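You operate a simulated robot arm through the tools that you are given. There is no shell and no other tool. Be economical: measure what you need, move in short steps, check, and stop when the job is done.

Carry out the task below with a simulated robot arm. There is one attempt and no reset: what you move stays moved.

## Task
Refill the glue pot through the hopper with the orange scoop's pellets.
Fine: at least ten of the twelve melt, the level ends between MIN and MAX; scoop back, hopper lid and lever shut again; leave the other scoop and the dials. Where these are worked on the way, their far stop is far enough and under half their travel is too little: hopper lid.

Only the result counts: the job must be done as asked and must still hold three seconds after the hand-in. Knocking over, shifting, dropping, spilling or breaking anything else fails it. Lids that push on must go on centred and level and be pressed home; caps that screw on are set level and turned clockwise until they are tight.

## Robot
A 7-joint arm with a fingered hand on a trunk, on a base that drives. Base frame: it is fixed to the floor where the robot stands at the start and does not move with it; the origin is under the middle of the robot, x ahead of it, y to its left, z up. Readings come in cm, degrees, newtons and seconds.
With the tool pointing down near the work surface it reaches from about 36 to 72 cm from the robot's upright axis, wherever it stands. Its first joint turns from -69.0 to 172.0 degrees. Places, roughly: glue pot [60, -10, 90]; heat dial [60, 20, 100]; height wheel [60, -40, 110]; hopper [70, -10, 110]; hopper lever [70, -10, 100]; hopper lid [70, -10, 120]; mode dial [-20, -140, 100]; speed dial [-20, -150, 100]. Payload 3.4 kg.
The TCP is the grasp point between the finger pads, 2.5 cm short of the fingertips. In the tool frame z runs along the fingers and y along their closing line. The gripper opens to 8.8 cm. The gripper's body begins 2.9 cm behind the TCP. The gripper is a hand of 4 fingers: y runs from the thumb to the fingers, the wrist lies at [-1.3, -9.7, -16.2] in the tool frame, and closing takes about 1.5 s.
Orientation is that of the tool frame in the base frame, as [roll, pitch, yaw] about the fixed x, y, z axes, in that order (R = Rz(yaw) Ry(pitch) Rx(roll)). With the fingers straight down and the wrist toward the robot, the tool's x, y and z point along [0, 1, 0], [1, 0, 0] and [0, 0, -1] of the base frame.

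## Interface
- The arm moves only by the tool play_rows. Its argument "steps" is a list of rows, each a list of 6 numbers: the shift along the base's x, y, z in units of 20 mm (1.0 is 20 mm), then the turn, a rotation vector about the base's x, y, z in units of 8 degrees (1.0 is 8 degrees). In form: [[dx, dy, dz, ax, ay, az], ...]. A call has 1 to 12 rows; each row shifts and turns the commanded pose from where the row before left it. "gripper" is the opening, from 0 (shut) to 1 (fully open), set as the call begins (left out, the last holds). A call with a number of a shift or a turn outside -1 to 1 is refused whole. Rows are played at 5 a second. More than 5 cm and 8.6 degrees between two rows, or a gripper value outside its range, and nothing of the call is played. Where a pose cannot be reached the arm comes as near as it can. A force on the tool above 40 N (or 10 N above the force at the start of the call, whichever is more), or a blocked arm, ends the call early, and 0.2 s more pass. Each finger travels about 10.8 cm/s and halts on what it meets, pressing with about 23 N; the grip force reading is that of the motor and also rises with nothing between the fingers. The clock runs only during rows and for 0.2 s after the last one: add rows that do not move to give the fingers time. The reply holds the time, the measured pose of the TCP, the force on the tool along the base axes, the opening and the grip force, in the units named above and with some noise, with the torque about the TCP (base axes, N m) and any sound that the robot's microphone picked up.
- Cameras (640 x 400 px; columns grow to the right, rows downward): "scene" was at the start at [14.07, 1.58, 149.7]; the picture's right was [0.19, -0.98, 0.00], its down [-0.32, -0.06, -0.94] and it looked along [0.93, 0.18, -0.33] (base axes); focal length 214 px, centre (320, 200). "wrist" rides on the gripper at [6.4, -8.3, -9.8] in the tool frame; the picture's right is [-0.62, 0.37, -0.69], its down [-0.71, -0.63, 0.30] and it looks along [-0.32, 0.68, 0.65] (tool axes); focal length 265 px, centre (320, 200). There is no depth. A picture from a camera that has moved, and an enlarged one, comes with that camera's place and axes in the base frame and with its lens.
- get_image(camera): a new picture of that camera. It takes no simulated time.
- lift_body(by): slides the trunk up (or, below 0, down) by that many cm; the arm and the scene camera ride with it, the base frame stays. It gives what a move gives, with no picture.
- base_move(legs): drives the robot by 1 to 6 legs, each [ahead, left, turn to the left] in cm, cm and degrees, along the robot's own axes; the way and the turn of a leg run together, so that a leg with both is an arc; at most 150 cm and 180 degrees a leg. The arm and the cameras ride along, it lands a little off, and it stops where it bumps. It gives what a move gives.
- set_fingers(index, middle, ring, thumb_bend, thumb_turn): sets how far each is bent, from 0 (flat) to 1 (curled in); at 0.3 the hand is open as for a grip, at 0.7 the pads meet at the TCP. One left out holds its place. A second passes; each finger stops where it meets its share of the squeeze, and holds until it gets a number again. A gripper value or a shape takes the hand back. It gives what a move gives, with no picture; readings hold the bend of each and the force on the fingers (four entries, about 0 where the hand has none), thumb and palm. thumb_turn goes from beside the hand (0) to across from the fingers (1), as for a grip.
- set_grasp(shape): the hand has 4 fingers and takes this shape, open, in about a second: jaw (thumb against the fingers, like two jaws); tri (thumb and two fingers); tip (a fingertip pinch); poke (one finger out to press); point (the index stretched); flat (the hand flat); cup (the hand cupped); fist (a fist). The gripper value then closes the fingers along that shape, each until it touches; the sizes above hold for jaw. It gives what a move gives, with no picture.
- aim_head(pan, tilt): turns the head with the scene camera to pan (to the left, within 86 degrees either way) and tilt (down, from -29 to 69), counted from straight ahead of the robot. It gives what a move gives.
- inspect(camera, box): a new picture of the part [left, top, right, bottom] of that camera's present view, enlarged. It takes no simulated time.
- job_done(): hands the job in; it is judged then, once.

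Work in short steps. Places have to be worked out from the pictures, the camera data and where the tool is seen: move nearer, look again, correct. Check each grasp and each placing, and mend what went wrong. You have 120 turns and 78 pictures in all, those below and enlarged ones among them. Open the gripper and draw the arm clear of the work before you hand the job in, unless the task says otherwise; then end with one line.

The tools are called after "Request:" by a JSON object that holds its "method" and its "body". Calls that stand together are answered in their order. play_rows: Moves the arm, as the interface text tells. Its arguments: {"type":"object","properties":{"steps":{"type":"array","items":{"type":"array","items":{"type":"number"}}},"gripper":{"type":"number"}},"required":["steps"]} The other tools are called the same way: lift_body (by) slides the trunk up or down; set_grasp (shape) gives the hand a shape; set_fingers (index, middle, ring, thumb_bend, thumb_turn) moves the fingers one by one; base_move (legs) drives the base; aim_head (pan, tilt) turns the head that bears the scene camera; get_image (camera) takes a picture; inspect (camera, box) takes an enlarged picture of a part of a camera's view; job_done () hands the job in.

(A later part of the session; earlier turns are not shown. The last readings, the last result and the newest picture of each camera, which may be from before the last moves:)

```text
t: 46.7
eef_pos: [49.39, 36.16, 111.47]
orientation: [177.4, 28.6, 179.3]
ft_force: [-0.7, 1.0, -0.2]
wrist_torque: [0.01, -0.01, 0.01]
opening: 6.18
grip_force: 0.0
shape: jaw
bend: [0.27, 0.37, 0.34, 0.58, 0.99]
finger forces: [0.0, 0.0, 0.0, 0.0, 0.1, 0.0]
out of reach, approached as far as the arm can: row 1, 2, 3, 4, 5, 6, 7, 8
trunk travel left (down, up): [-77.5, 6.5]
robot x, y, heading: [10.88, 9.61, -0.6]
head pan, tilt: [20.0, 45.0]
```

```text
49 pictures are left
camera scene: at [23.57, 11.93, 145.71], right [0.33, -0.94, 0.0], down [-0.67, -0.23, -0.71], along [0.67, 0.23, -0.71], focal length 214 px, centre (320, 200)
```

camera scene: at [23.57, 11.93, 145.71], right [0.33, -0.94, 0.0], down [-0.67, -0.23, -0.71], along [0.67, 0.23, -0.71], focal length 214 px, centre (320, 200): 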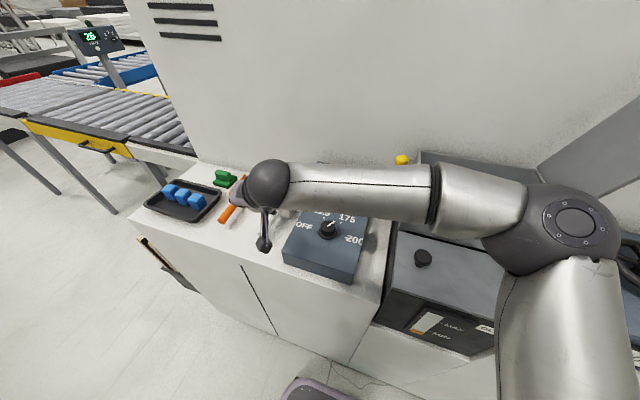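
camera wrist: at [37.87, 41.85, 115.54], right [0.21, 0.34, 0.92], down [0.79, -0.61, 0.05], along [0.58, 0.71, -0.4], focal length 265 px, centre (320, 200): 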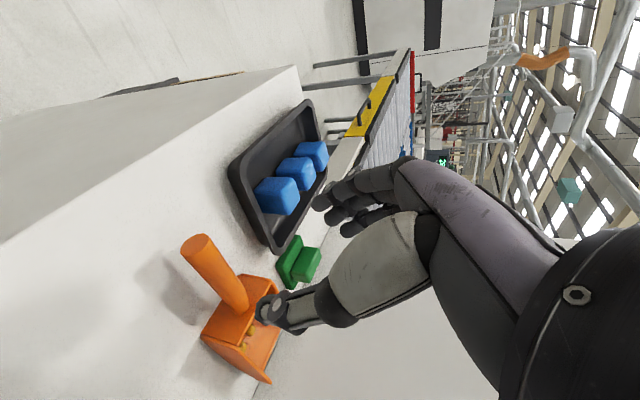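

The limit seems to be hand yaw relative to the robot. I undo yaw by 45°, raise the hand, then turn the base 45° left so that it faces the scoop.

Request:
{"method": "play_rows", "body": {"steps": [[-0.5, -0.3, 0.2, 0, 0, -1], [-0.5, -0.3, 0.4, 0, 0, -1], [-0.5, -0.3, 0.6, 0, 0, -1], [-0.5, -0.3, 0.8, 0, 0, -1], [-0.5, 0, 1, 0, 0, -1], [-0.5, 0, 1, 0, 0, -0.6], [-0.5, 0, 1, 0, 0, 0], [-0.5, 0, 1, 0, 0, 0], [0, 0, 1, 0, 0, 0], [0, 0, 1, 0, 0, 0], [0, 0, 0, 0, 0, 0]]}}

Request:
{"method": "base_move", "body": {"legs": [[0, 0, 45]]}}

Request:
{"method": "get_image", "body": {"camera": "scene"}}

```text
t: 49.1
eef_pos: [41.63, 33.69, 127.36]
orientation: [177.4, 28.6, 134.6]
ft_force: [-0.2, -0.1, -0.3]
wrist_torque: [0.01, 0.01, 0.03]
opening: 6.22
grip_force: 0.0
shape: jaw
bend: [0.27, 0.37, 0.34, 0.58, 0.99]
finger forces: [0.0, 0.0, 0.0, 0.0, 0.1, 0.0]
trunk travel left (down, up): [-77.5, 6.5]
robot x, y, heading: [11.09, 9.46, -1.2]
head pan, tilt: [20.0, 45.0]
```

```text
t: 51.6
eef_pos: [14.96, 48.4, 127.29]
orientation: [177.4, 28.4, -179.4]
ft_force: [0.0, 0.5, 0.2]
wrist_torque: [-0.03, -0.02, 0.02]
opening: 6.15
grip_force: 0.0
shape: jaw
bend: [0.27, 0.37, 0.34, 0.58, 0.99]
finger forces: [0.1, 0.0, 0.1, 0.1, 0.0, 0.0]
trunk travel left (down, up): [-77.5, 6.5]
robot x, y, heading: [10.96, 9.4, 45.0]
head pan, tilt: [20.0, 45.0]
```

```text
48 pictures are left
camera scene: at [17.83, 20.26, 145.71], right [0.91, -0.42, 0.0], down [-0.3, -0.64, -0.71], along [0.3, 0.64, -0.71], focal length 214 px, centre (320, 200)
```

scene: 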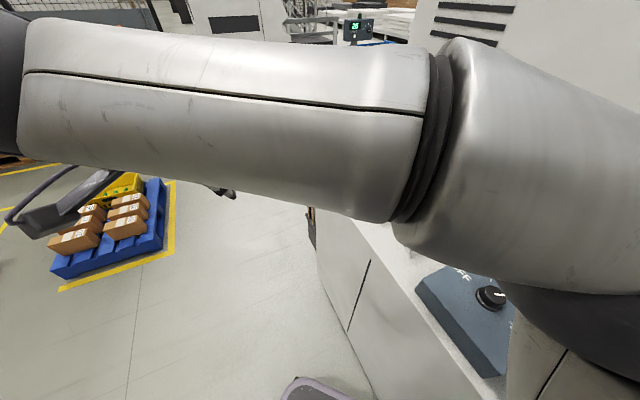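

Now I extend toward the scoop, turning the tool vertical on the way.

Request:
{"method": "play_rows", "body": {"steps": [[1, 0.2, 0, 0, 0.5, 0], [1, 0.2, 0, 0, 0.5, 0], [1, 0.2, 0, 0, 0.5, 0], [1, 0.2, 0, 0, 0.5, 0], [1, 0.2, 0, 0, 0.5, 0], [1, 0.2, 0, 0, 0.5, 0], [1, 0.2, 0, 0, 0.5, 0], [1, 0.2, -0.2, 0, 0, 0], [1, 0.2, -0.2, 0, 0, 0], [1, 0, -0.2, 0, 0, 0], [1, 0, -0.2, 0, 0, 0], [1, 0, -0.2, 0, 0, 0]]}}

Request:
{"method": "play_rows", "body": {"steps": [[1, 0, -0.5, 0, 0, 0], [1, 0, -0.5, 0, 0, 0], [1, 0, -0.5, 0, 0, 0], [1, 0, -0.5, 0, 0, 0], [1, 0, -0.5, 0, 0, 0], [1, 0, -0.5, 0, 0, 0], [1, 0, -0.5, 0, 0, 0], [0.7, 0, -0.5, 0, 0, 0], [0, 0, 0, 0, 0, 0]]}}

Request:
{"method": "get_image", "body": {"camera": "wrist"}}

Request:
{"method": "get_image", "body": {"camera": "scene"}}

```text
t: 54.2
eef_pos: [38.98, 51.95, 125.44]
orientation: [177.1, 0.5, -179.5]
ft_force: [0.3, 0.4, 0.5]
wrist_torque: [0.0, 0.01, 0.01]
opening: 6.21
grip_force: 0.0
shape: jaw
bend: [0.27, 0.37, 0.34, 0.58, 0.99]
finger forces: [0.1, 0.0, 0.0, 0.1, 0.1, 0.0]
trunk travel left (down, up): [-77.5, 6.5]
robot x, y, heading: [11.36, 9.76, 45.3]
head pan, tilt: [20.0, 45.0]
```

```text
t: 56.2
eef_pos: [49.1, 51.85, 120.26]
orientation: [177.0, 0.4, -179.5]
ft_force: [-0.6, -0.8, 0.6]
wrist_torque: [0.02, 0.03, 0.0]
opening: 6.17
grip_force: 0.1
shape: jaw
bend: [0.27, 0.37, 0.34, 0.58, 0.99]
finger forces: [0.0, 0.0, 0.0, 0.1, 0.0, 0.0]
out of reach, approached as far as the arm can: row 6, 7, 8
trunk travel left (down, up): [-77.5, 6.5]
robot x, y, heading: [10.77, 9.56, 44.8]
head pan, tilt: [20.0, 45.0]
```

```text
47 pictures are left
camera wrist: at [42.6, 43.01, 129.6], right [0.61, 0.34, 0.72], down [0.72, -0.61, -0.33], along [0.33, 0.72, -0.62], focal length 265 px, centre (320, 200)
```

wrist: 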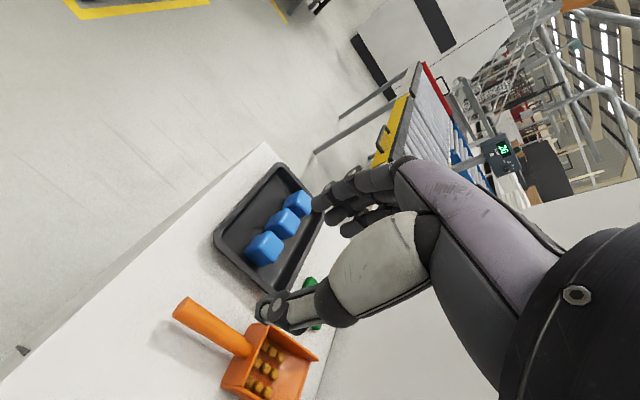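

```text
46 pictures are left
camera scene: at [17.83, 20.25, 145.71], right [0.91, -0.42, 0.0], down [-0.3, -0.64, -0.71], along [0.3, 0.64, -0.71], focal length 214 px, centre (320, 200)
```

scene: 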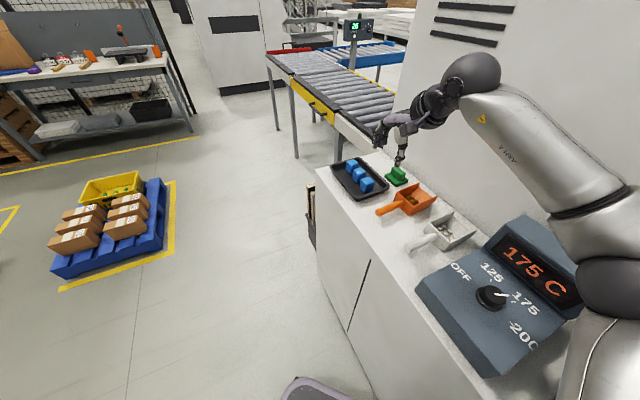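

Vertical grip pose works here. The handle looks to run x≈51–60 at y≈51.3, z≈98.5–99.5. I go over it at z≈108 and re-check.

Request:
{"method": "play_rows", "body": {"steps": [[0, 0, -1, 0, 0, 0], [0, 0, -1, 0, 0, 0], [0.5, 0, -1, 0, 0, 0], [0.7, -0.1, -1, 0, 0, 0], [0.7, -0.1, -1, 0, 0, 0], [0.7, 0, -1, 0, 0, 0], [0.5, 0, 0, 0, 0, 0], [0, 0, 0, 0, 0, 0]]}}

Request:
{"method": "get_image", "body": {"camera": "wrist"}}

Request:
{"method": "inspect", "body": {"camera": "scene", "box": [320, 100, 480, 260]}}

```text
t: 58.0
eef_pos: [50.89, 51.76, 113.2]
orientation: [177.1, 0.5, -179.6]
ft_force: [0.1, 0.3, -0.3]
wrist_torque: [0.0, 0.0, 0.02]
opening: 6.2
grip_force: 0.0
shape: jaw
bend: [0.27, 0.37, 0.34, 0.58, 0.99]
finger forces: [0.0, 0.1, 0.1, 0.1, 0.0, 0.0]
out of reach, approached as far as the arm can: row 4, 5, 6, 7
trunk travel left (down, up): [-77.5, 6.5]
robot x, y, heading: [10.87, 9.84, 45.3]
head pan, tilt: [20.0, 45.0]
```

```text
45 pictures are left
camera wrist: at [44.36, 42.96, 122.58], right [0.61, 0.34, 0.72], down [0.72, -0.61, -0.33], along [0.33, 0.72, -0.62], focal length 265 px, centre (320, 200)
```

wrist: 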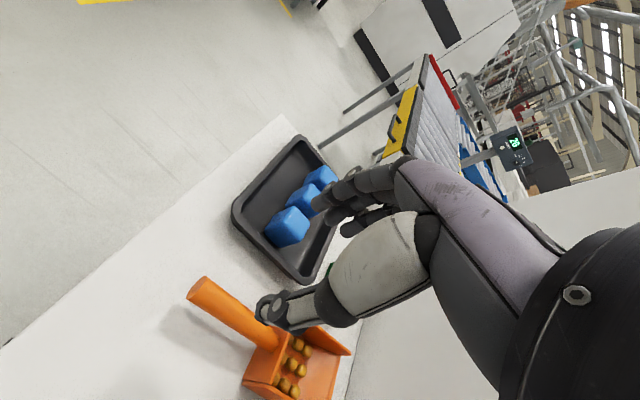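

```text
2.50 times, centred on (400, 180) of scene
camera zoom: at [17.86, 20.26, 145.71], right [0.91, -0.42, 0.0], down [-0.3, -0.64, -0.71], along [0.3, 0.64, -0.71], focal length 536 px, centre (120, 250)
```

zoom: 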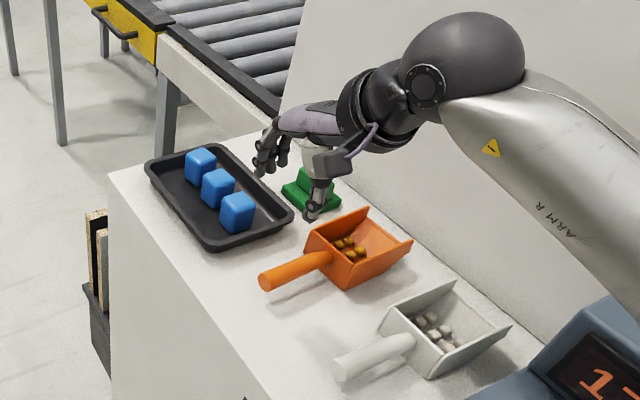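

Still short of reach; I drive 8 cm ahead (diagonally toward the scoop).

Request:
{"method": "base_move", "body": {"legs": [[8, 0, 0]]}}

Request:
{"method": "get_image", "body": {"camera": "wrist"}}

Request:
{"method": "inspect", "body": {"camera": "scene", "box": [300, 100, 460, 260]}}

```text
t: 59.1
eef_pos: [55.35, 54.84, 113.34]
orientation: [177.1, 0.5, 178.0]
ft_force: [0.5, -0.7, 0.4]
wrist_torque: [0.01, 0.01, 0.02]
opening: 6.18
grip_force: 0.1
shape: jaw
bend: [0.27, 0.37, 0.34, 0.58, 0.99]
finger forces: [0.0, 0.0, 0.0, 0.1, 0.0, 0.0]
trunk travel left (down, up): [-77.5, 6.5]
robot x, y, heading: [14.03, 14.1, 42.5]
head pan, tilt: [20.0, 45.0]
```

```text
43 pictures are left
camera wrist: at [48.51, 46.17, 122.59], right [0.62, 0.31, 0.72], down [0.7, -0.64, -0.33], along [0.35, 0.7, -0.62], focal length 265 px, centre (320, 200)
```

wrist: 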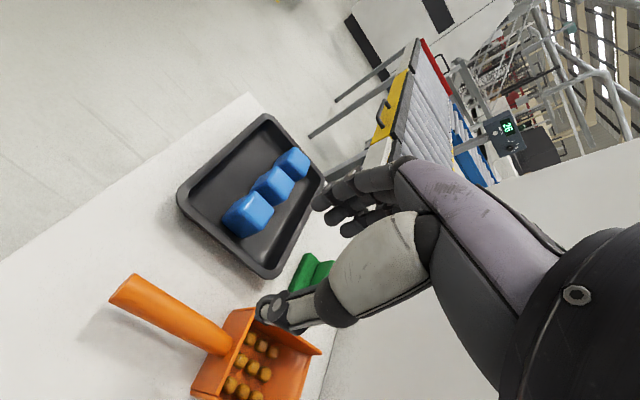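

```text
2.50 times, centred on (380, 180) of scene
camera zoom: at [21.11, 24.56, 145.72], right [0.89, -0.46, 0.0], down [-0.32, -0.63, -0.71], along [0.32, 0.63, -0.71], focal length 536 px, centre (170, 250)
```

zoom: 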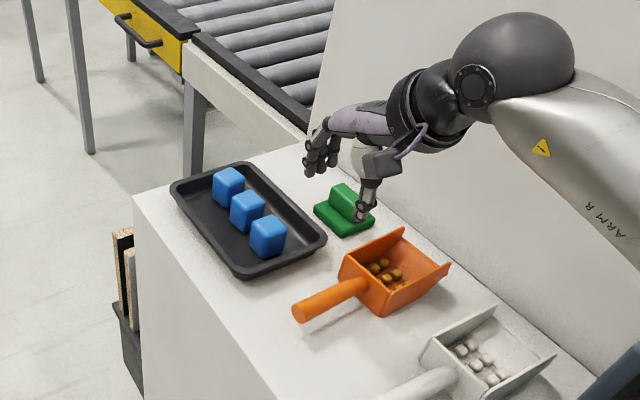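

Handle axis now: end (51.2, 51.4, 97.4) to bowl (61, 52.2, 96.2). I align yaw/roll, go over (56, 51.8), and descend.

Request:
{"method": "play_rows", "body": {"steps": [[0.1, -0.5, 0, -0.36, 0, 0.4], [0.1, -0.5, 0, 0, 0, 0.4], [0.1, -0.5, -0.6, 0, 0, 0], [0, 0, -1, 0, 0, 0], [0, 0, -1, 0, 0, 0], [0, 0, -1, 0, 0, 0], [0, 0, -1, 0, 0, 0], [0, 0, 0, 0, 0, 0]], "gripper": 0.75}}

Request:
{"method": "get_image", "body": {"camera": "wrist"}}

Request:
{"method": "inspect", "body": {"camera": "scene", "box": [300, 100, 460, 260]}}

```text
t: 60.9
eef_pos: [55.66, 53.73, 104.1]
orientation: [177.1, 0.5, 177.9]
ft_force: [-0.6, 0.0, -0.7]
wrist_torque: [-0.01, 0.01, -0.03]
opening: 6.55
grip_force: 0.0
shape: jaw
bend: [0.27, 0.36, 0.33, 0.54, 0.99]
finger forces: [0.1, 0.0, 0.1, 0.0, 0.0, 0.0]
out of reach, approached as far as the arm can: row 1, 2
trunk travel left (down, up): [-77.5, 6.5]
robot x, y, heading: [13.91, 14.1, 43.0]
head pan, tilt: [20.0, 45.0]
```

```text
41 pictures are left
camera wrist: at [48.83, 45.13, 113.37], right [0.62, 0.31, 0.72], down [0.7, -0.64, -0.33], along [0.35, 0.7, -0.62], focal length 265 px, centre (320, 200)
```

wrist: 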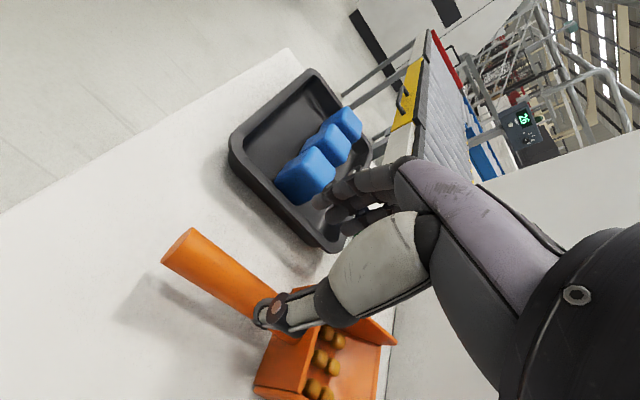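

```text
2.50 times, centred on (380, 180) of scene
camera zoom: at [21.17, 24.49, 145.71], right [0.89, -0.46, 0.0], down [-0.32, -0.63, -0.71], along [0.32, 0.63, -0.71], focal length 536 px, centre (170, 250)
```

zoom: 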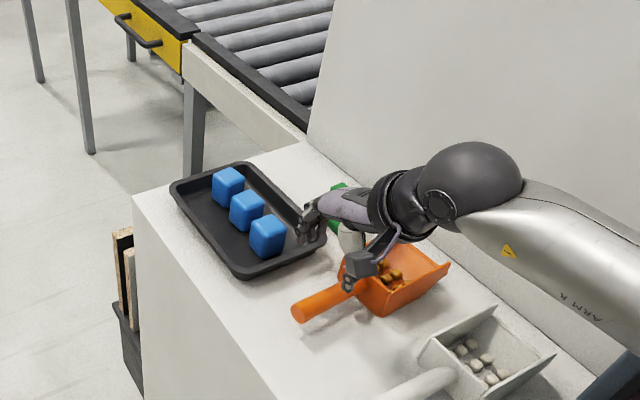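

Still 1.9 cm too far left; I shift right and retry the yaw correction.

Request:
{"method": "play_rows", "body": {"steps": [[0, -0.5, 0.2, 0, 0, 0], [0.1, -0.45, 0, 0, 0, 0], [0, 0, 0, 0, 0, 0.3], [0, 0, 0, 0, 0, 0.3], [0, 0, 0, -0.3, 0, 0], [0, 0, 0, 0, 0, 0]]}}

```text
t: 62.3
eef_pos: [55.78, 51.81, 104.58]
orientation: [177.1, 0.4, -179.7]
ft_force: [0.2, 0.8, -0.2]
wrist_torque: [-0.01, 0.01, 0.01]
opening: 6.56
grip_force: 0.1
shape: jaw
bend: [0.27, 0.36, 0.33, 0.54, 0.99]
finger forces: [0.1, 0.0, 0.1, 0.0, 0.0, 0.1]
out of reach, approached as far as the arm can: row 5
trunk travel left (down, up): [-77.5, 6.5]
robot x, y, heading: [13.94, 14.12, 42.8]
head pan, tilt: [20.0, 45.0]
```

Aligned within a few degrees over (55.8, 51.8). Descend to z≈98.4.

Request:
{"method": "play_rows", "body": {"steps": [[0, 0, -0.8, 0, 0, 0], [0, 0, -0.8, 0, 0, 0], [0, 0, -0.6, 0, 0, 0], [0, 0, -0.45, 0, 0, 0], [0, 0, -0.45, 0, 0, 0], [0, 0, 0, 0, 0, 0]]}}

Request:
{"method": "get_image", "body": {"camera": "wrist"}}

Request:
{"method": "inspect", "body": {"camera": "scene", "box": [320, 120, 460, 260]}}

```text
t: 63.7
eef_pos: [55.84, 51.69, 98.25]
orientation: [177.1, 0.6, -179.7]
ft_force: [0.1, -0.2, 0.2]
wrist_torque: [-0.05, 0.0, 0.02]
opening: 6.58
grip_force: 0.1
shape: jaw
bend: [0.27, 0.36, 0.33, 0.54, 0.99]
finger forces: [0.0, 0.0, 0.1, 0.1, 0.0, 0.0]
trunk travel left (down, up): [-77.5, 6.5]
robot x, y, heading: [13.59, 13.89, 42.6]
head pan, tilt: [20.0, 45.0]
```

```text
39 pictures are left
camera wrist: at [49.35, 42.87, 107.44], right [0.61, 0.34, 0.72], down [0.72, -0.61, -0.33], along [0.33, 0.72, -0.61], focal length 265 px, centre (320, 200)
```

wrist: 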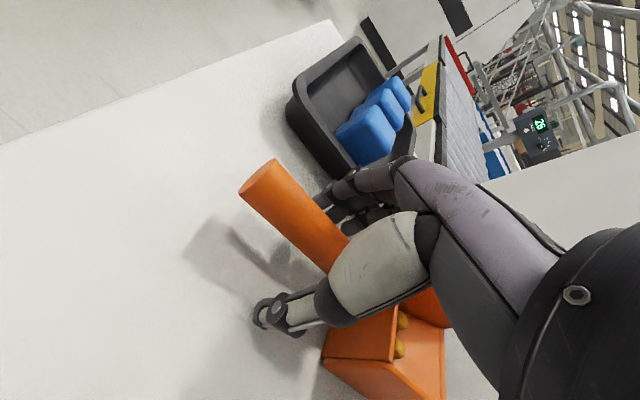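

```text
2.86 times, centred on (390, 190) of scene
camera zoom: at [21.18, 24.49, 145.71], right [0.89, -0.46, 0.0], down [-0.32, -0.63, -0.71], along [0.32, 0.63, -0.71], focal length 613 px, centre (120, 229)
```

zoom: 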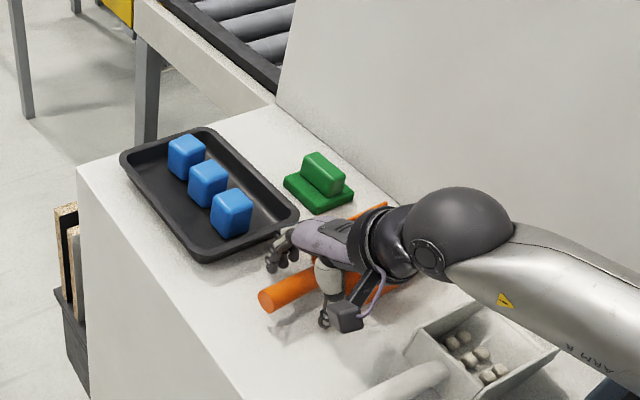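

Handle is between thumb and fingers at about TCP height. Close.

Request:
{"method": "play_rows", "body": {"steps": [[0, 0, 0, 0, 0, 0], [0, 0, 0, 0, 0, 0], [0, 0, 0, 0, 0, 0], [0, 0, 0, 0, 0, 0], [0, 0, 0, 0, 0, 0], [0, 0, 0, 0, 0, 0], [0, 0, 0, 0, 0, 0], [0, 0, 0, 0, 0, 0]], "gripper": 0}}

Request:
{"method": "get_image", "body": {"camera": "wrist"}}

```text
t: 65.5
eef_pos: [55.91, 51.82, 98.19]
orientation: [177.0, 0.5, -179.7]
ft_force: [-0.1, 0.0, -0.3]
wrist_torque: [0.04, -0.01, 0.04]
opening: 0.77
grip_force: 23.0
shape: jaw
bend: [0.73, 0.71, 0.7, 0.78, 1.0]
finger forces: [6.1, 1.7, 2.6, 0.0, 8.0, 0.0]
trunk travel left (down, up): [-77.5, 6.5]
robot x, y, heading: [14.25, 14.41, 42.6]
head pan, tilt: [20.0, 45.0]
```

```text
37 pictures are left
camera wrist: at [49.37, 42.88, 107.45], right [0.61, 0.34, 0.72], down [0.72, -0.61, -0.33], along [0.33, 0.72, -0.61], focal length 265 px, centre (320, 200)
```

wrist: 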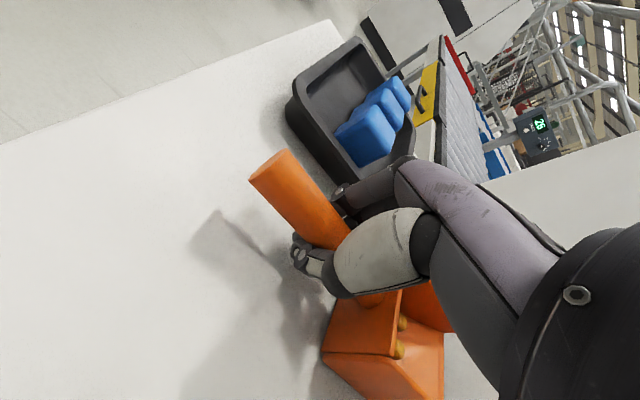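

Opening is only 0.77 cm, so the pads closed under the handle. I reopen, rise 1.2 cm and close again.

Request:
{"method": "play_rows", "body": {"steps": [[0, 0, 0, 0, 0, 0], [0, 0, 0, 0, 0, 0], [0, 0, 0, 0, 0, 0], [0, 0, 0, 0, 0, 0], [0, 0, 0.3, 0, 0, 0], [0, 0, 0.3, 0, 0, 0], [0, 0, 0, 0, 0, 0]], "gripper": 0.7}}

Request:
{"method": "play_rows", "body": {"steps": [[0, 0, 0, 0, 0, 0], [0, 0, 0, 0, 0, 0], [0, 0, 0, 0, 0, 0], [0, 0, 0, 0, 0, 0], [0, 0, 0, 0, 0, 0], [0, 0, 0, 0, 0, 0], [0, 0, 0, 0, 0, 0], [0, 0, 0, 0, 0, 0]], "gripper": 0}}

Request:
{"method": "get_image", "body": {"camera": "wrist"}}

```text
t: 67.1
eef_pos: [55.8, 51.86, 99.49]
orientation: [177.1, 0.4, -179.7]
ft_force: [0.1, -0.6, 0.1]
wrist_torque: [0.0, -0.02, -0.02]
opening: 6.14
grip_force: 0.0
shape: jaw
bend: [0.28, 0.37, 0.34, 0.58, 0.99]
finger forces: [0.1, 0.0, 0.0, 0.0, 0.0, 0.0]
trunk travel left (down, up): [-77.5, 6.5]
robot x, y, heading: [13.89, 14.04, 42.9]
head pan, tilt: [20.0, 45.0]
```

```text
t: 68.9
eef_pos: [55.99, 51.84, 99.57]
orientation: [177.1, 0.6, -179.8]
ft_force: [-0.1, 0.6, -0.6]
wrist_torque: [0.02, 0.02, -0.04]
opening: 1.15
grip_force: 22.8
shape: jaw
bend: [0.73, 0.73, 0.71, 0.82, 1.0]
finger forces: [7.2, 0.0, 1.9, 0.0, 14.5, 0.0]
trunk travel left (down, up): [-77.5, 6.5]
robot x, y, heading: [13.97, 13.91, 42.7]
head pan, tilt: [20.0, 45.0]
```

```text
36 pictures are left
camera wrist: at [49.36, 43.02, 108.7], right [0.61, 0.34, 0.72], down [0.72, -0.61, -0.33], along [0.33, 0.72, -0.61], focal length 265 px, centre (320, 200)
```

wrist: 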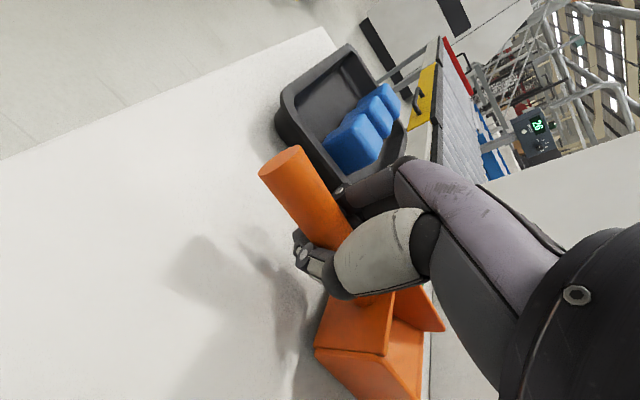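

The handle seems wedged upward by the curling fingers; I check the scoop's state from the scene camera.

Request:
{"method": "inspect", "body": {"camera": "scene", "box": [340, 150, 460, 250]}}

```text
4.00 times, centred on (400, 200) of scene
camera zoom: at [21.19, 24.5, 145.71], right [0.89, -0.46, 0.0], down [-0.32, -0.63, -0.71], along [0.32, 0.63, -0.71], focal length 858 px, centre (0, 200)
```

zoom: 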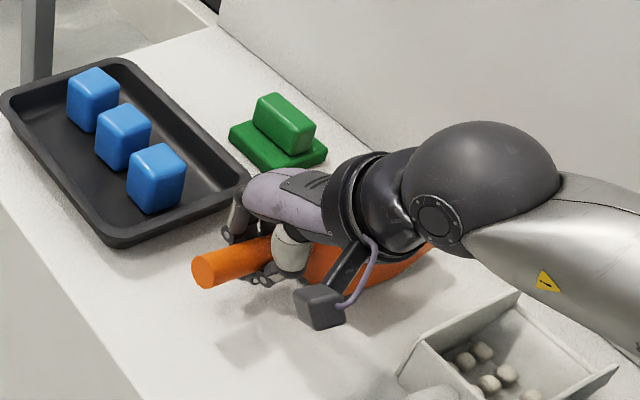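

The handle end is ~2 cm up, the scoop likely nose-down ~6°. I lift gently while tilting the nose up, then look.

Request:
{"method": "play_rows", "body": {"steps": [[0, 0, 0.15, 0, -0.4, 0], [0, 0, 0.2, 0, -0.4, 0], [0, 0, 0.3, 0, -0.2, 0], [0, 0, 0.4, 0, 0, 0], [0, 0, 0.5, 0, 0, 0], [0, 0, 0.4, 0, 0, 0], [0, 0, 0, 0, 0, 0]]}}

Request:
{"method": "get_image", "body": {"camera": "wrist"}}

Request:
{"method": "inspect", "body": {"camera": "scene", "box": [340, 140, 460, 240]}}

```text
t: 70.5
eef_pos: [55.53, 51.84, 103.43]
orientation: [177.2, 8.5, -179.8]
ft_force: [0.3, 0.2, -1.1]
wrist_torque: [0.01, 0.06, -0.01]
opening: 0.97
grip_force: 23.1
shape: jaw
bend: [0.73, 0.73, 0.7, 0.81, 1.0]
finger forces: [0.0, 0.0, 1.5, 0.1, 0.6, 0.5]
trunk travel left (down, up): [-77.5, 6.5]
robot x, y, heading: [13.78, 14.19, 42.7]
head pan, tilt: [20.0, 45.0]
```

```text
34 pictures are left
camera wrist: at [47.91, 43.01, 111.68], right [0.51, 0.34, 0.79], down [0.76, -0.61, -0.23], along [0.41, 0.72, -0.56], focal length 265 px, centre (320, 200)
```

wrist: 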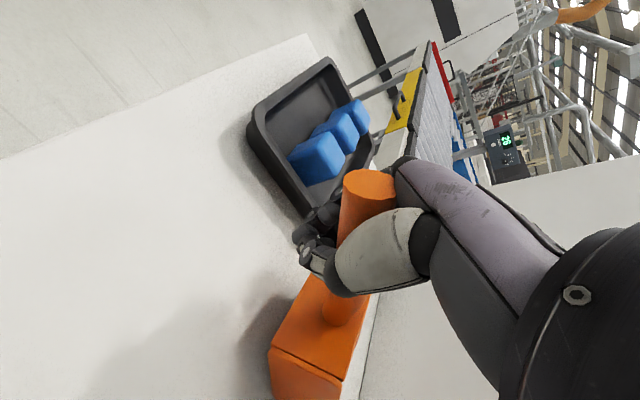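

```text
4.00 times, centred on (400, 190) of scene
camera zoom: at [21.21, 24.52, 145.7], right [0.89, -0.46, 0.0], down [-0.32, -0.63, -0.71], along [0.32, 0.63, -0.71], focal length 858 px, centre (0, 240)
```

zoom: 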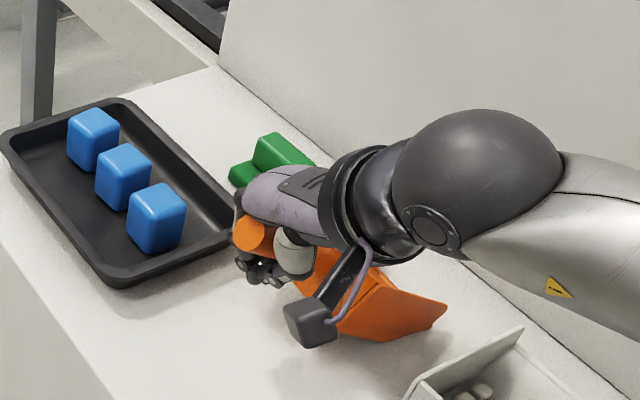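

The scoop is drooping in a weak grip. I set it straight back down to regrip higher on the fingers.

Request:
{"method": "play_rows", "body": {"steps": [[0, 0, -0.5, 0, 0, 0], [0, 0, -0.5, 0, 0.3, 0], [0, 0, -0.45, 0, 0.35, 0], [0, 0, -0.35, 0, 0.35, 0], [0, 0, -0.2, 0, 0, 0], [0, 0, 0, 0, 0, 0]]}}

Request:
{"method": "inspect", "body": {"camera": "scene", "box": [340, 140, 460, 240]}}

```text
t: 71.9
eef_pos: [55.81, 51.76, 99.37]
orientation: [177.2, 0.5, -179.8]
ft_force: [-0.4, 1.1, -1.0]
wrist_torque: [0.0, -0.02, 0.03]
opening: 0.98
grip_force: 23.1
shape: jaw
bend: [0.73, 0.73, 0.7, 0.81, 1.0]
finger forces: [0.3, 0.0, 0.1, 0.2, 0.5, 0.1]
trunk travel left (down, up): [-77.5, 6.5]
robot x, y, heading: [13.73, 13.92, 42.9]
head pan, tilt: [20.0, 45.0]
```

```text
4.00 times, centred on (400, 190) of scene
camera zoom: at [21.18, 24.49, 145.71], right [0.89, -0.46, 0.0], down [-0.32, -0.63, -0.71], along [0.32, 0.63, -0.71], focal length 858 px, centre (0, 240)
```

zoom: 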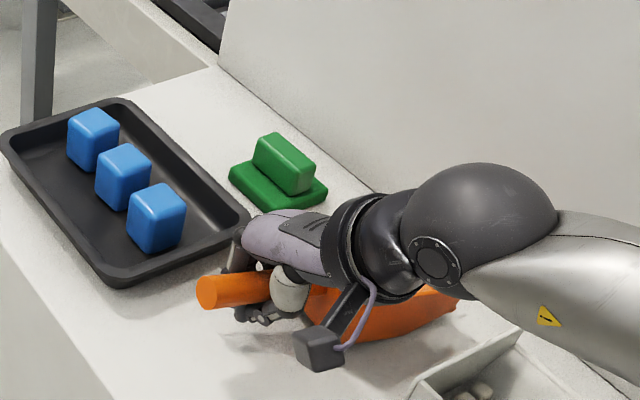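

Lower 1 cm more, open, and rise out to inspect the pellets.

Request:
{"method": "play_rows", "body": {"steps": [[0, 0, -0.3, 0, 0, 0], [0, 0, -0.3, 0, 0, 0], [0, 0, 0, 0, 0, 0]]}}

Request:
{"method": "play_rows", "body": {"steps": [[0, 0, 0, 0, 0, 0], [0, 0, 0, 0, 0, 0], [0, 0, 0, 0, 0, 0], [0, 0, 0, 0, 0, 0], [0, 0, 0, 0, 0, 0], [0, 0, 0, 0, 0, 0]], "gripper": 0.8}}

Request:
{"method": "play_rows", "body": {"steps": [[0, 0, 0.7, 0, 0, 0], [0, 0, 1, 0, 0, 0], [0, 0, 1, 0, 0, 0], [0, 0, 1, 0, 0, 0], [0, 0, 1, 0, 0, 0], [0, 0, 0, 0, 0, 0]]}}

Request:
{"method": "get_image", "body": {"camera": "wrist"}}

Request:
{"method": "inspect", "body": {"camera": "scene", "box": [340, 140, 460, 240]}}

```text
t: 72.7
eef_pos: [55.81, 51.92, 98.04]
orientation: [177.1, 0.5, -179.8]
ft_force: [-0.6, 0.0, -0.3]
wrist_torque: [0.01, 0.03, -0.01]
opening: 1.01
grip_force: 22.7
shape: jaw
bend: [0.73, 0.73, 0.7, 0.81, 1.0]
finger forces: [0.4, 0.0, 0.0, 0.0, 0.5, 0.0]
trunk travel left (down, up): [-77.5, 6.5]
robot x, y, heading: [13.81, 13.92, 42.4]
head pan, tilt: [20.0, 45.0]
```

```text
t: 74.1
eef_pos: [55.65, 51.79, 98.12]
orientation: [177.0, 0.5, -179.7]
ft_force: [0.0, 0.5, -0.8]
wrist_torque: [0.0, -0.02, -0.01]
opening: 7.01
grip_force: 0.0
shape: jaw
bend: [0.27, 0.34, 0.32, 0.49, 0.99]
finger forces: [0.0, 0.0, 0.1, 0.0, 0.0, 0.1]
trunk travel left (down, up): [-77.5, 6.5]
robot x, y, heading: [13.95, 13.54, 43.0]
head pan, tilt: [20.0, 45.0]
```

```text
t: 75.5
eef_pos: [55.81, 51.77, 105.56]
orientation: [177.1, 0.6, -179.8]
ft_force: [0.0, 0.2, -0.5]
wrist_torque: [0.0, -0.02, 0.02]
opening: 6.99
grip_force: 0.0
shape: jaw
bend: [0.27, 0.34, 0.32, 0.49, 0.99]
finger forces: [0.0, 0.1, 0.0, 0.0, 0.1, 0.0]
out of reach, approached as far as the arm can: row 4, 5
trunk travel left (down, up): [-77.5, 6.5]
robot x, y, heading: [13.98, 14.48, 42.7]
head pan, tilt: [20.0, 45.0]
```

```text
31 pictures are left
camera wrist: at [49.26, 43.03, 114.85], right [0.61, 0.33, 0.72], down [0.72, -0.61, -0.33], along [0.33, 0.72, -0.61], focal length 265 px, centre (320, 200)
```

wrist: 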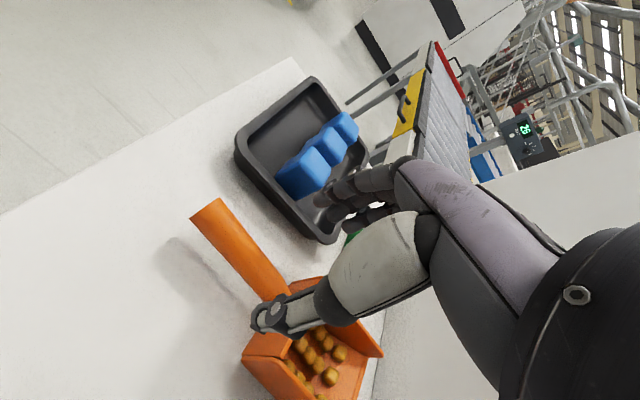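

```text
4.00 times, centred on (400, 190) of scene
camera zoom: at [21.2, 24.49, 145.71], right [0.89, -0.46, 0.0], down [-0.32, -0.63, -0.71], along [0.32, 0.63, -0.71], focal length 858 px, centre (0, 240)
```

zoom: 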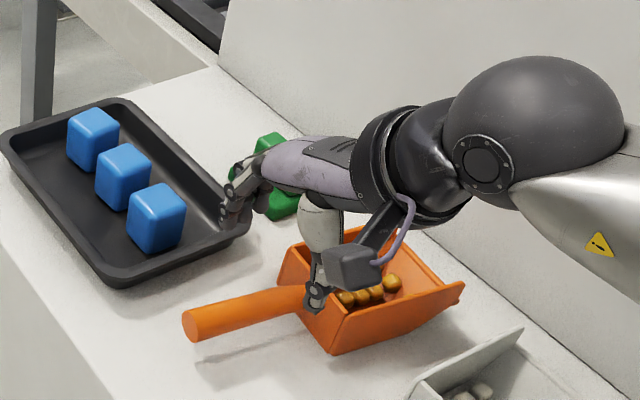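

Good luck: the pellets are all still in the bowl, and the scoop rests flat, turned about 10° clockwise. The handle now runs from (51, 53) to (60, 51.2). I align yaw (−11°), go down deeper so the handle sits nearer the palm, and will wrap the fingers.

Request:
{"method": "play_rows", "body": {"steps": [[0.15, 0, 0, 0, 0, -0.7], [0.15, 0, 0, 0.2, 0, -0.7], [0, 0, -0.8, 0.17, 0, 0], [0, 0, -1, 0, 0, 0], [0, 0, -1, 0, 0, 0], [0, 0, -0.7, 0, 0, 0], [0, 0, -0.3, 0, 0, 0], [0, 0, -0.2, 0, 0, 0], [0, 0, 0, 0, 0, 0]], "gripper": 0.7}}

Request:
{"method": "inspect", "body": {"camera": "scene", "box": [340, 140, 460, 240]}}

```text
t: 77.5
eef_pos: [56.1, 51.94, 97.95]
orientation: [173.7, 0.2, 169.1]
ft_force: [1.8, 1.5, 21.2]
wrist_torque: [-0.76, 0.16, 0.0]
opening: 6.04
grip_force: 0.0
shape: jaw
bend: [0.27, 0.37, 0.34, 0.6, 1.0]
finger forces: [0.0, 0.1, 0.1, 0.1, 21.1, 0.0]
trunk travel left (down, up): [-77.5, 6.5]
robot x, y, heading: [13.76, 13.97, 42.9]
head pan, tilt: [20.0, 45.0]
```

```text
4.00 times, centred on (400, 190) of scene
camera zoom: at [20.92, 24.28, 145.77], right [0.89, -0.46, 0.0], down [-0.32, -0.63, -0.71], along [0.32, 0.63, -0.71], focal length 858 px, centre (0, 240)
```

zoom: 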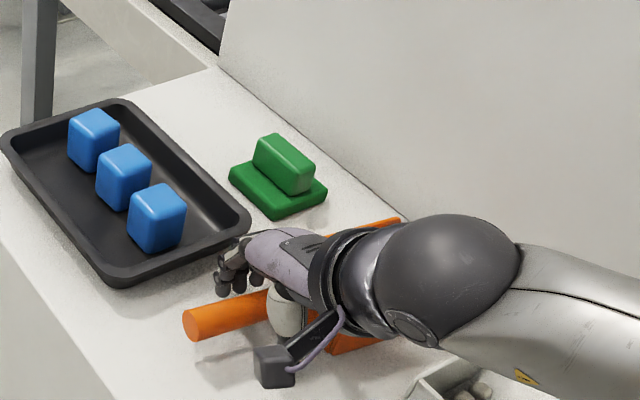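

The thumb is touching the counter (hand rolled 6°). I lift slightly and roll it back level.

Request:
{"method": "play_rows", "body": {"steps": [[0, 0, 0.3, -0.4, 0, 0], [0, 0, 0, -0.4, 0, 0], [0, 0, -0.2, 0, 0, 0], [0, 0, 0, 0, 0, 0]]}}

```text
t: 78.5
eef_pos: [56.21, 51.76, 97.73]
orientation: [-179.6, 1.3, 169.1]
ft_force: [-0.4, -0.2, 0.6]
wrist_torque: [0.0, 0.02, -0.02]
opening: 6.14
grip_force: 0.2
shape: jaw
bend: [0.27, 0.37, 0.34, 0.58, 0.99]
finger forces: [0.0, 0.0, 0.0, 0.0, 0.0, 0.1]
trunk travel left (down, up): [-77.5, 6.5]
robot x, y, heading: [13.78, 13.72, 42.8]
head pan, tilt: [20.0, 45.0]
```

Level and free. Now wrap the fingers around the handle with individual finger bends.

Request:
{"method": "set_fingers", "body": {"index": 0.95, "middle": 0.95, "ring": 0.95, "thumb_bend": 0.8, "thumb_turn": 1}}

Request:
{"method": "play_rows", "body": {"steps": [[0, 0, 0, 0, 0, 0], [0, 0, 0, 0, 0, 0], [0, 0, 0, 0, 0, 0]]}}

Request:
{"method": "get_image", "body": {"camera": "wrist"}}

Request:
{"method": "inspect", "body": {"camera": "scene", "box": [340, 140, 460, 240]}}

```text
t: 79.5
eef_pos: [56.34, 51.6, 97.81]
orientation: [-179.4, 1.3, 169.1]
ft_force: [-0.1, -1.3, -0.7]
wrist_torque: [0.02, 0.05, 0.03]
opening: 0.0
grip_force: 4.6
shape: fingers
bend: [0.72, 0.95, 0.94, 0.78, 1.0]
finger forces: [0.1, 1.0, 3.9, 0.0, 1.7, 2.2]
trunk travel left (down, up): [-77.5, 6.5]
robot x, y, heading: [13.88, 13.91, 42.7]
head pan, tilt: [20.0, 45.0]
```

```text
t: 80.3
eef_pos: [56.31, 51.8, 97.78]
orientation: [-179.6, 1.3, 169.1]
ft_force: [-0.6, 0.4, -1.4]
wrist_torque: [0.02, 0.11, -0.02]
opening: 0.02
grip_force: 4.4
shape: fingers
bend: [0.72, 0.95, 0.94, 0.78, 1.0]
finger forces: [0.0, 1.0, 3.9, 0.0, 1.5, 2.2]
trunk travel left (down, up): [-77.5, 6.5]
robot x, y, heading: [13.82, 13.66, 42.8]
head pan, tilt: [20.0, 45.0]
```

```text
28 pictures are left
camera wrist: at [48.17, 44.95, 107.43], right [0.66, 0.25, 0.7], down [0.59, -0.76, -0.28], along [0.46, 0.6, -0.65], focal length 265 px, centre (320, 200)
```

wrist: 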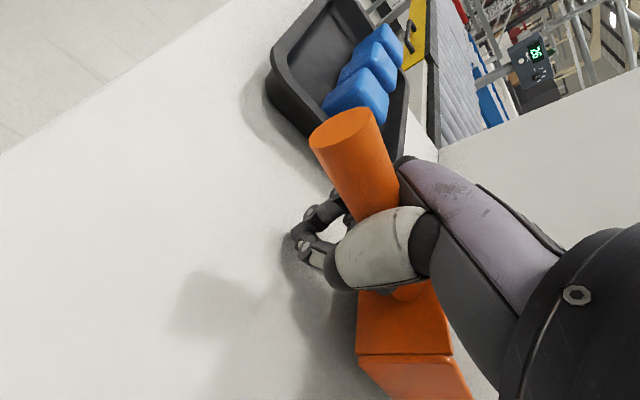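

```text
4.00 times, centred on (400, 190) of scene
camera zoom: at [21.2, 24.51, 145.71], right [0.89, -0.46, 0.0], down [-0.32, -0.63, -0.71], along [0.32, 0.63, -0.71], focal length 858 px, centre (0, 240)
```

zoom: 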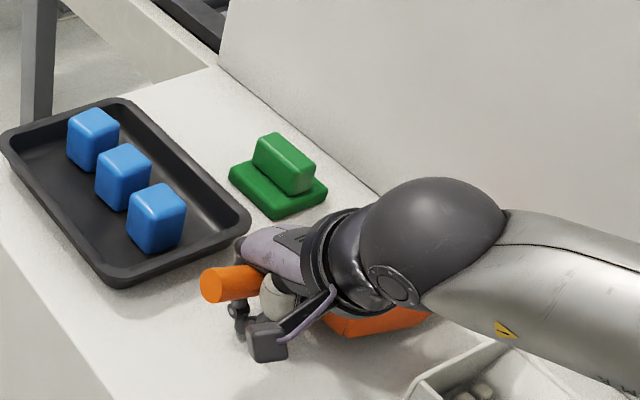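

The handle is now caged with ring finger (bowl side) below and palm above, nose-down relative to the hand. I tilt the hand back 16° with a small lift to level it.

Request:
{"method": "play_rows", "body": {"steps": [[0, 0, 0.1, 0, -0.5, 0], [0, 0, 0.1, 0, -0.5, 0], [0, 0, 0.2, 0, -0.5, 0], [0, 0, 0.2, 0, -0.5, 0], [0, 0, 0.2, 0, 0, 0], [0, 0, 0, 0, 0, 0]]}}

Request:
{"method": "inspect", "body": {"camera": "scene", "box": [340, 140, 460, 240]}}

```text
t: 81.7
eef_pos: [56.3, 51.78, 99.38]
orientation: [177.4, 17.0, 168.6]
ft_force: [-0.6, 0.1, -1.5]
wrist_torque: [0.03, 0.14, -0.02]
opening: 0.0
grip_force: 4.8
shape: fingers
bend: [0.72, 0.95, 0.94, 0.78, 1.0]
finger forces: [0.0, 1.0, 4.8, 0.0, 1.7, 2.5]
trunk travel left (down, up): [-77.5, 6.5]
robot x, y, heading: [13.53, 14.27, 42.9]
head pan, tilt: [20.0, 45.0]
```

```text
4.00 times, centred on (400, 190) of scene
camera zoom: at [21.21, 24.51, 145.7], right [0.89, -0.46, 0.0], down [-0.32, -0.63, -0.71], along [0.32, 0.63, -0.71], focal length 858 px, centre (0, 240)
```

zoom: 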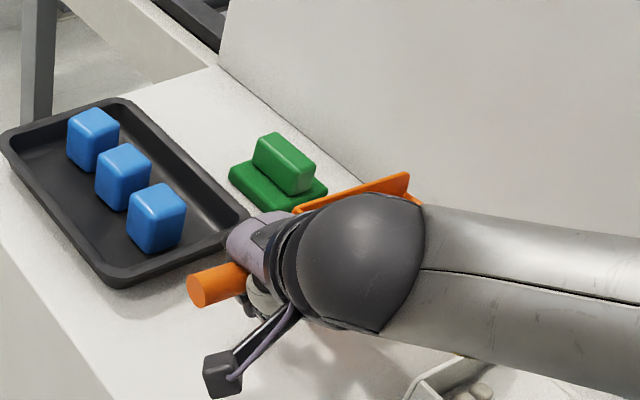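

Scoop weighs ~1.5 N on the hand and looks about level. I lift while drawing slightly toward the robot, adding a few degrees of nose-up, and check.

Request:
{"method": "play_rows", "body": {"steps": [[-0.1, -0.1, 0.3, 0, -0.2, 0], [-0.3, -0.2, 0.5, 0, -0.2, 0], [-0.4, -0.3, 0.6, 0, 0, 0], [-0.4, -0.4, 0.7, 0, 0, 0], [-0.4, -0.4, 0.7, 0, 0, 0], [-0.4, -0.4, 0.7, 0, 0, 0], [-0.4, -0.4, 0.7, 0, 0, 0], [-0.4, -0.4, 0.7, 0, 0, 0], [-0.3, -0.3, 0.5, 0, 0, 0], [0, 0, 0, 0, 0, 0]]}}

Request:
{"method": "get_image", "body": {"camera": "scene"}}

```text
t: 83.9
eef_pos: [50.11, 45.94, 109.99]
orientation: [176.7, 20.2, 168.5]
ft_force: [-0.9, 1.3, -1.2]
wrist_torque: [-0.01, 0.1, 0.02]
opening: 0.0
grip_force: 4.9
shape: fingers
bend: [0.72, 0.95, 0.94, 0.78, 1.0]
finger forces: [0.0, 1.2, 4.8, 0.0, 1.8, 2.7]
trunk travel left (down, up): [-77.5, 6.5]
robot x, y, heading: [13.96, 14.05, 42.9]
head pan, tilt: [20.0, 45.0]
```

```text
25 pictures are left
camera scene: at [21.22, 24.54, 145.7], right [0.89, -0.46, 0.0], down [-0.32, -0.63, -0.71], along [0.32, 0.63, -0.71], focal length 214 px, centre (320, 200)
```

scene: 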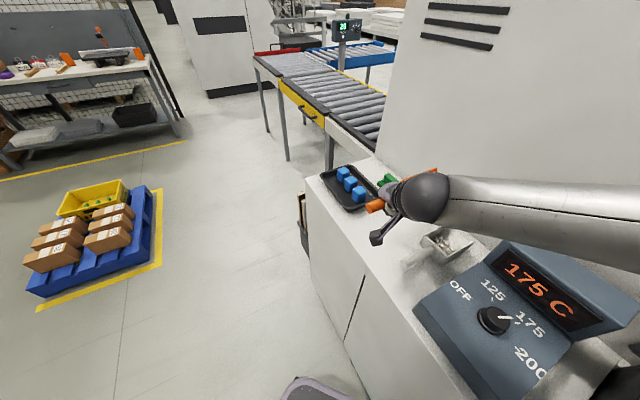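

Held well; nothing spilled on the counter. I continue up, yawing the scoop slowly toward pointing right.

Request:
{"method": "play_rows", "body": {"steps": [[-0.2, -0.3, 0.4, 0, 0, -0.3], [-0.2, -0.4, 0.6, 0, 0, -0.5], [-0.2, -0.5, 0.8, 0, 0, -0.6], [-0.2, -0.5, 0.8, 0, 0, -0.6], [0, -0.5, 0.8, 0, 0, -0.6], [0, -0.5, 0.8, 0, 0, -0.6], [0, -0.5, 0.8, 0, 0, -0.6], [0, -0.5, 0.8, 0, 0, -0.6], [0, -0.5, 0.8, 0, 0, -0.6], [0, -0.5, 0.8, 0, 0, -0.6], [0, -0.3, 0.4, 0, 0, -0.4], [0, 0, 0, 0, 0, 0]]}}

Request:
{"method": "get_image", "body": {"camera": "wrist"}}

```text
t: 86.5
eef_pos: [48.46, 36.21, 125.84]
orientation: [176.8, 20.1, 120.4]
ft_force: [-0.6, -0.4, -1.3]
wrist_torque: [0.09, 0.07, -0.01]
opening: 0.0
grip_force: 5.1
shape: fingers
bend: [0.72, 0.95, 0.94, 0.78, 1.0]
finger forces: [0.0, 1.3, 5.1, 0.1, 1.7, 2.5]
trunk travel left (down, up): [-77.5, 6.5]
robot x, y, heading: [14.08, 13.94, 42.9]
head pan, tilt: [20.0, 45.0]
```

```text
24 pictures are left
camera wrist: at [36.1, 39.68, 132.27], right [0.45, -0.13, 0.88], down [-0.13, -0.99, -0.07], along [0.88, -0.08, -0.46], focal length 265 px, centre (320, 200)
```

wrist: 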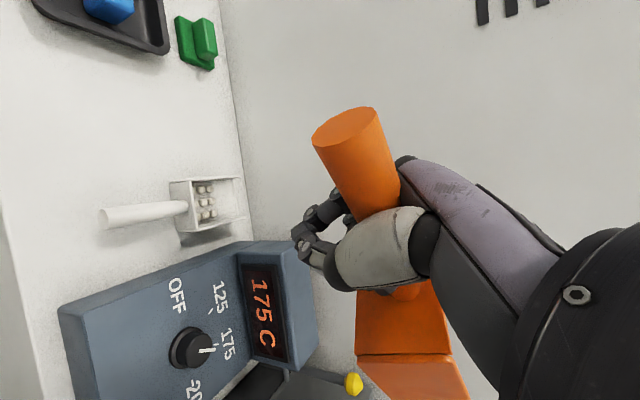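

All steady. I carry it toward the hopper, finishing the yaw.

Request:
{"method": "play_rows", "body": {"steps": [[0.2, -0.4, 0.3, 0, 0, -0.2], [0.4, -0.7, 0.3, 0, 0, -0.3], [0.5, -0.9, 0.4, 0, 0, -0.4], [0.6, -1, 0.4, 0, 0, -0.4], [0.6, -1, 0.4, 0, 0, -0.4], [0.6, -1, 0.4, 0, 0, -0.4], [0.6, -1, 0.4, 0, 0, -0.4], [0.6, -1, 0.4, 0, 0, -0.4], [0.6, -1, 0.3, 0, 0, -0.4], [0.6, -1, 0.2, 0, 0, -0.3], [0.4, -0.6, 0.1, 0, 0, -0.2], [0, 0, 0, 0, 0, 0]]}}

Request:
{"method": "aim_head", "body": {"pan": -45, "tilt": 35}}

Request:
{"method": "get_image", "body": {"camera": "scene"}}

```text
t: 89.1
eef_pos: [61.77, 19.34, 131.98]
orientation: [176.7, 20.0, 90.1]
ft_force: [-0.3, -0.8, -2.3]
wrist_torque: [0.08, 0.01, 0.01]
opening: 0.0
grip_force: 5.1
shape: fingers
bend: [0.72, 0.95, 0.94, 0.78, 1.0]
finger forces: [0.1, 1.2, 5.2, 0.0, 1.9, 2.6]
out of reach, approached as far as the arm can: row 9, 10, 11
trunk travel left (down, up): [-77.5, 6.5]
robot x, y, heading: [13.48, 13.89, 42.6]
head pan, tilt: [20.0, 45.0]
```

```text
t: 90.4
eef_pos: [61.87, 19.26, 132.08]
orientation: [176.7, 20.0, 90.2]
ft_force: [0.3, -0.2, -1.8]
wrist_torque: [0.08, 0.0, -0.03]
opening: 0.0
grip_force: 5.3
shape: fingers
bend: [0.72, 0.95, 0.94, 0.78, 1.0]
finger forces: [0.1, 1.1, 5.2, 0.1, 2.0, 2.7]
trunk travel left (down, up): [-77.5, 6.5]
robot x, y, heading: [13.92, 14.2, 42.7]
head pan, tilt: [-45.0, 35.0]
```

```text
23 pictures are left
camera scene: at [26.3, 16.92, 147.19], right [-0.04, -1.0, 0.0], down [-0.57, 0.02, -0.82], along [0.82, -0.03, -0.57], focal length 214 px, centre (320, 200)
```

scene: 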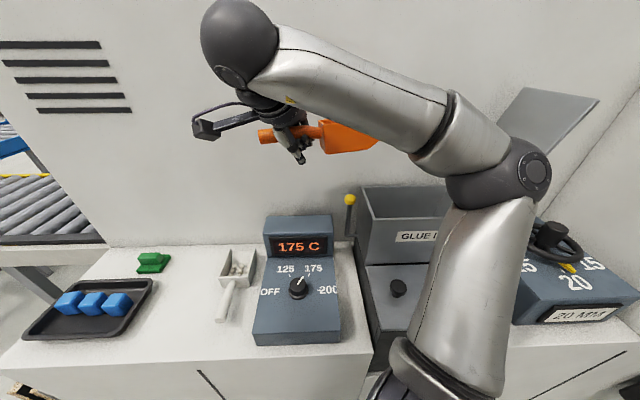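

The hand yaw is limited with the base turned; in the lid job the heading was 0. The sweep is clear of lid and lever, so I turn the base back right by 43° with the scoop level.

Request:
{"method": "base_move", "body": {"legs": [[0, 0, -21], [0, 0, -21.5]]}}

Request:
{"method": "play_rows", "body": {"steps": [[0, 0.3, 0, 0, 0, 0.3], [0, 0.6, 0, 0, 0, 0.5], [0.2, 0.8, 0, 0, 0, 0.5], [0.3, 0.8, 0, 0, 0, 0.5], [0.3, 0.8, 0, 0, 0, 0.5], [0.3, 0.8, 0, 0, 0, 0.5], [0.3, 0.8, 0, 0, 0, 0.5], [0.3, 0.8, 0, 0, 0, 0.5], [0.3, 0.8, 0, 0, 0, 0.5], [0.3, 0.8, 0, 0, 0, 0.5], [0.2, 0.5, 0, 0, 0, 0.5], [0, 0, 0, 0, 0, 0]]}}

Request:
{"method": "aim_head", "body": {"pan": -15, "tilt": 30}}

Request:
{"method": "get_image", "body": {"camera": "scene"}}

```text
t: 93.1
eef_pos: [53.14, -14.01, 132.05]
orientation: [176.7, 20.1, 48.3]
ft_force: [0.3, 0.4, -1.8]
wrist_torque: [0.06, -0.06, -0.01]
opening: 0.01
grip_force: 6.0
shape: fingers
bend: [0.72, 0.95, 0.94, 0.78, 1.0]
finger forces: [0.0, 1.1, 5.1, 0.0, 1.7, 2.6]
trunk travel left (down, up): [-77.5, 6.5]
robot x, y, heading: [13.74, 14.07, 1.2]
head pan, tilt: [-45.0, 35.0]
```

```text
t: 95.7
eef_pos: [58.22, 1.78, 131.93]
orientation: [176.6, 20.1, 90.8]
ft_force: [-0.2, 0.6, -1.6]
wrist_torque: [0.08, -0.02, 0.01]
opening: 0.0
grip_force: 5.1
shape: fingers
bend: [0.72, 0.95, 0.94, 0.78, 1.0]
finger forces: [0.0, 1.1, 5.3, 0.1, 1.6, 2.6]
trunk travel left (down, up): [-77.5, 6.5]
robot x, y, heading: [13.96, 13.98, 1.1]
head pan, tilt: [-45.0, 35.0]
```

```text
t: 96.6
eef_pos: [58.33, 1.62, 132.05]
orientation: [176.7, 20.1, 90.8]
ft_force: [0.5, -0.4, -2.2]
wrist_torque: [0.12, 0.0, -0.01]
opening: 0.0
grip_force: 4.7
shape: fingers
bend: [0.72, 0.95, 0.94, 0.78, 1.0]
finger forces: [0.1, 1.0, 5.3, 0.1, 1.7, 2.6]
trunk travel left (down, up): [-77.5, 6.5]
robot x, y, heading: [13.9, 13.97, 0.8]
head pan, tilt: [-15.0, 30.0]
```

```text
22 pictures are left
camera scene: at [27.62, 11.76, 147.97], right [-0.24, -0.97, 0.0], down [-0.49, 0.12, -0.87], along [0.84, -0.21, -0.5], focal length 214 px, centre (320, 200)
```

scene: 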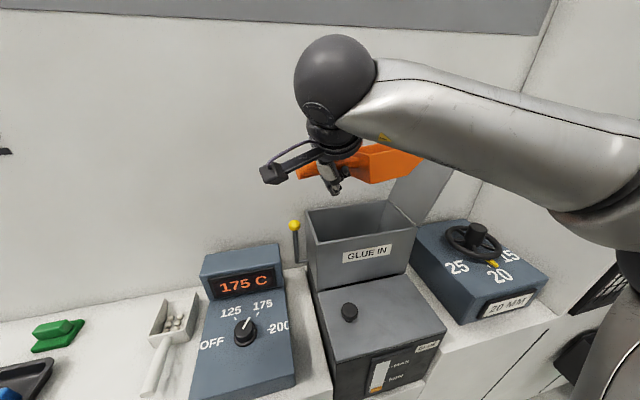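

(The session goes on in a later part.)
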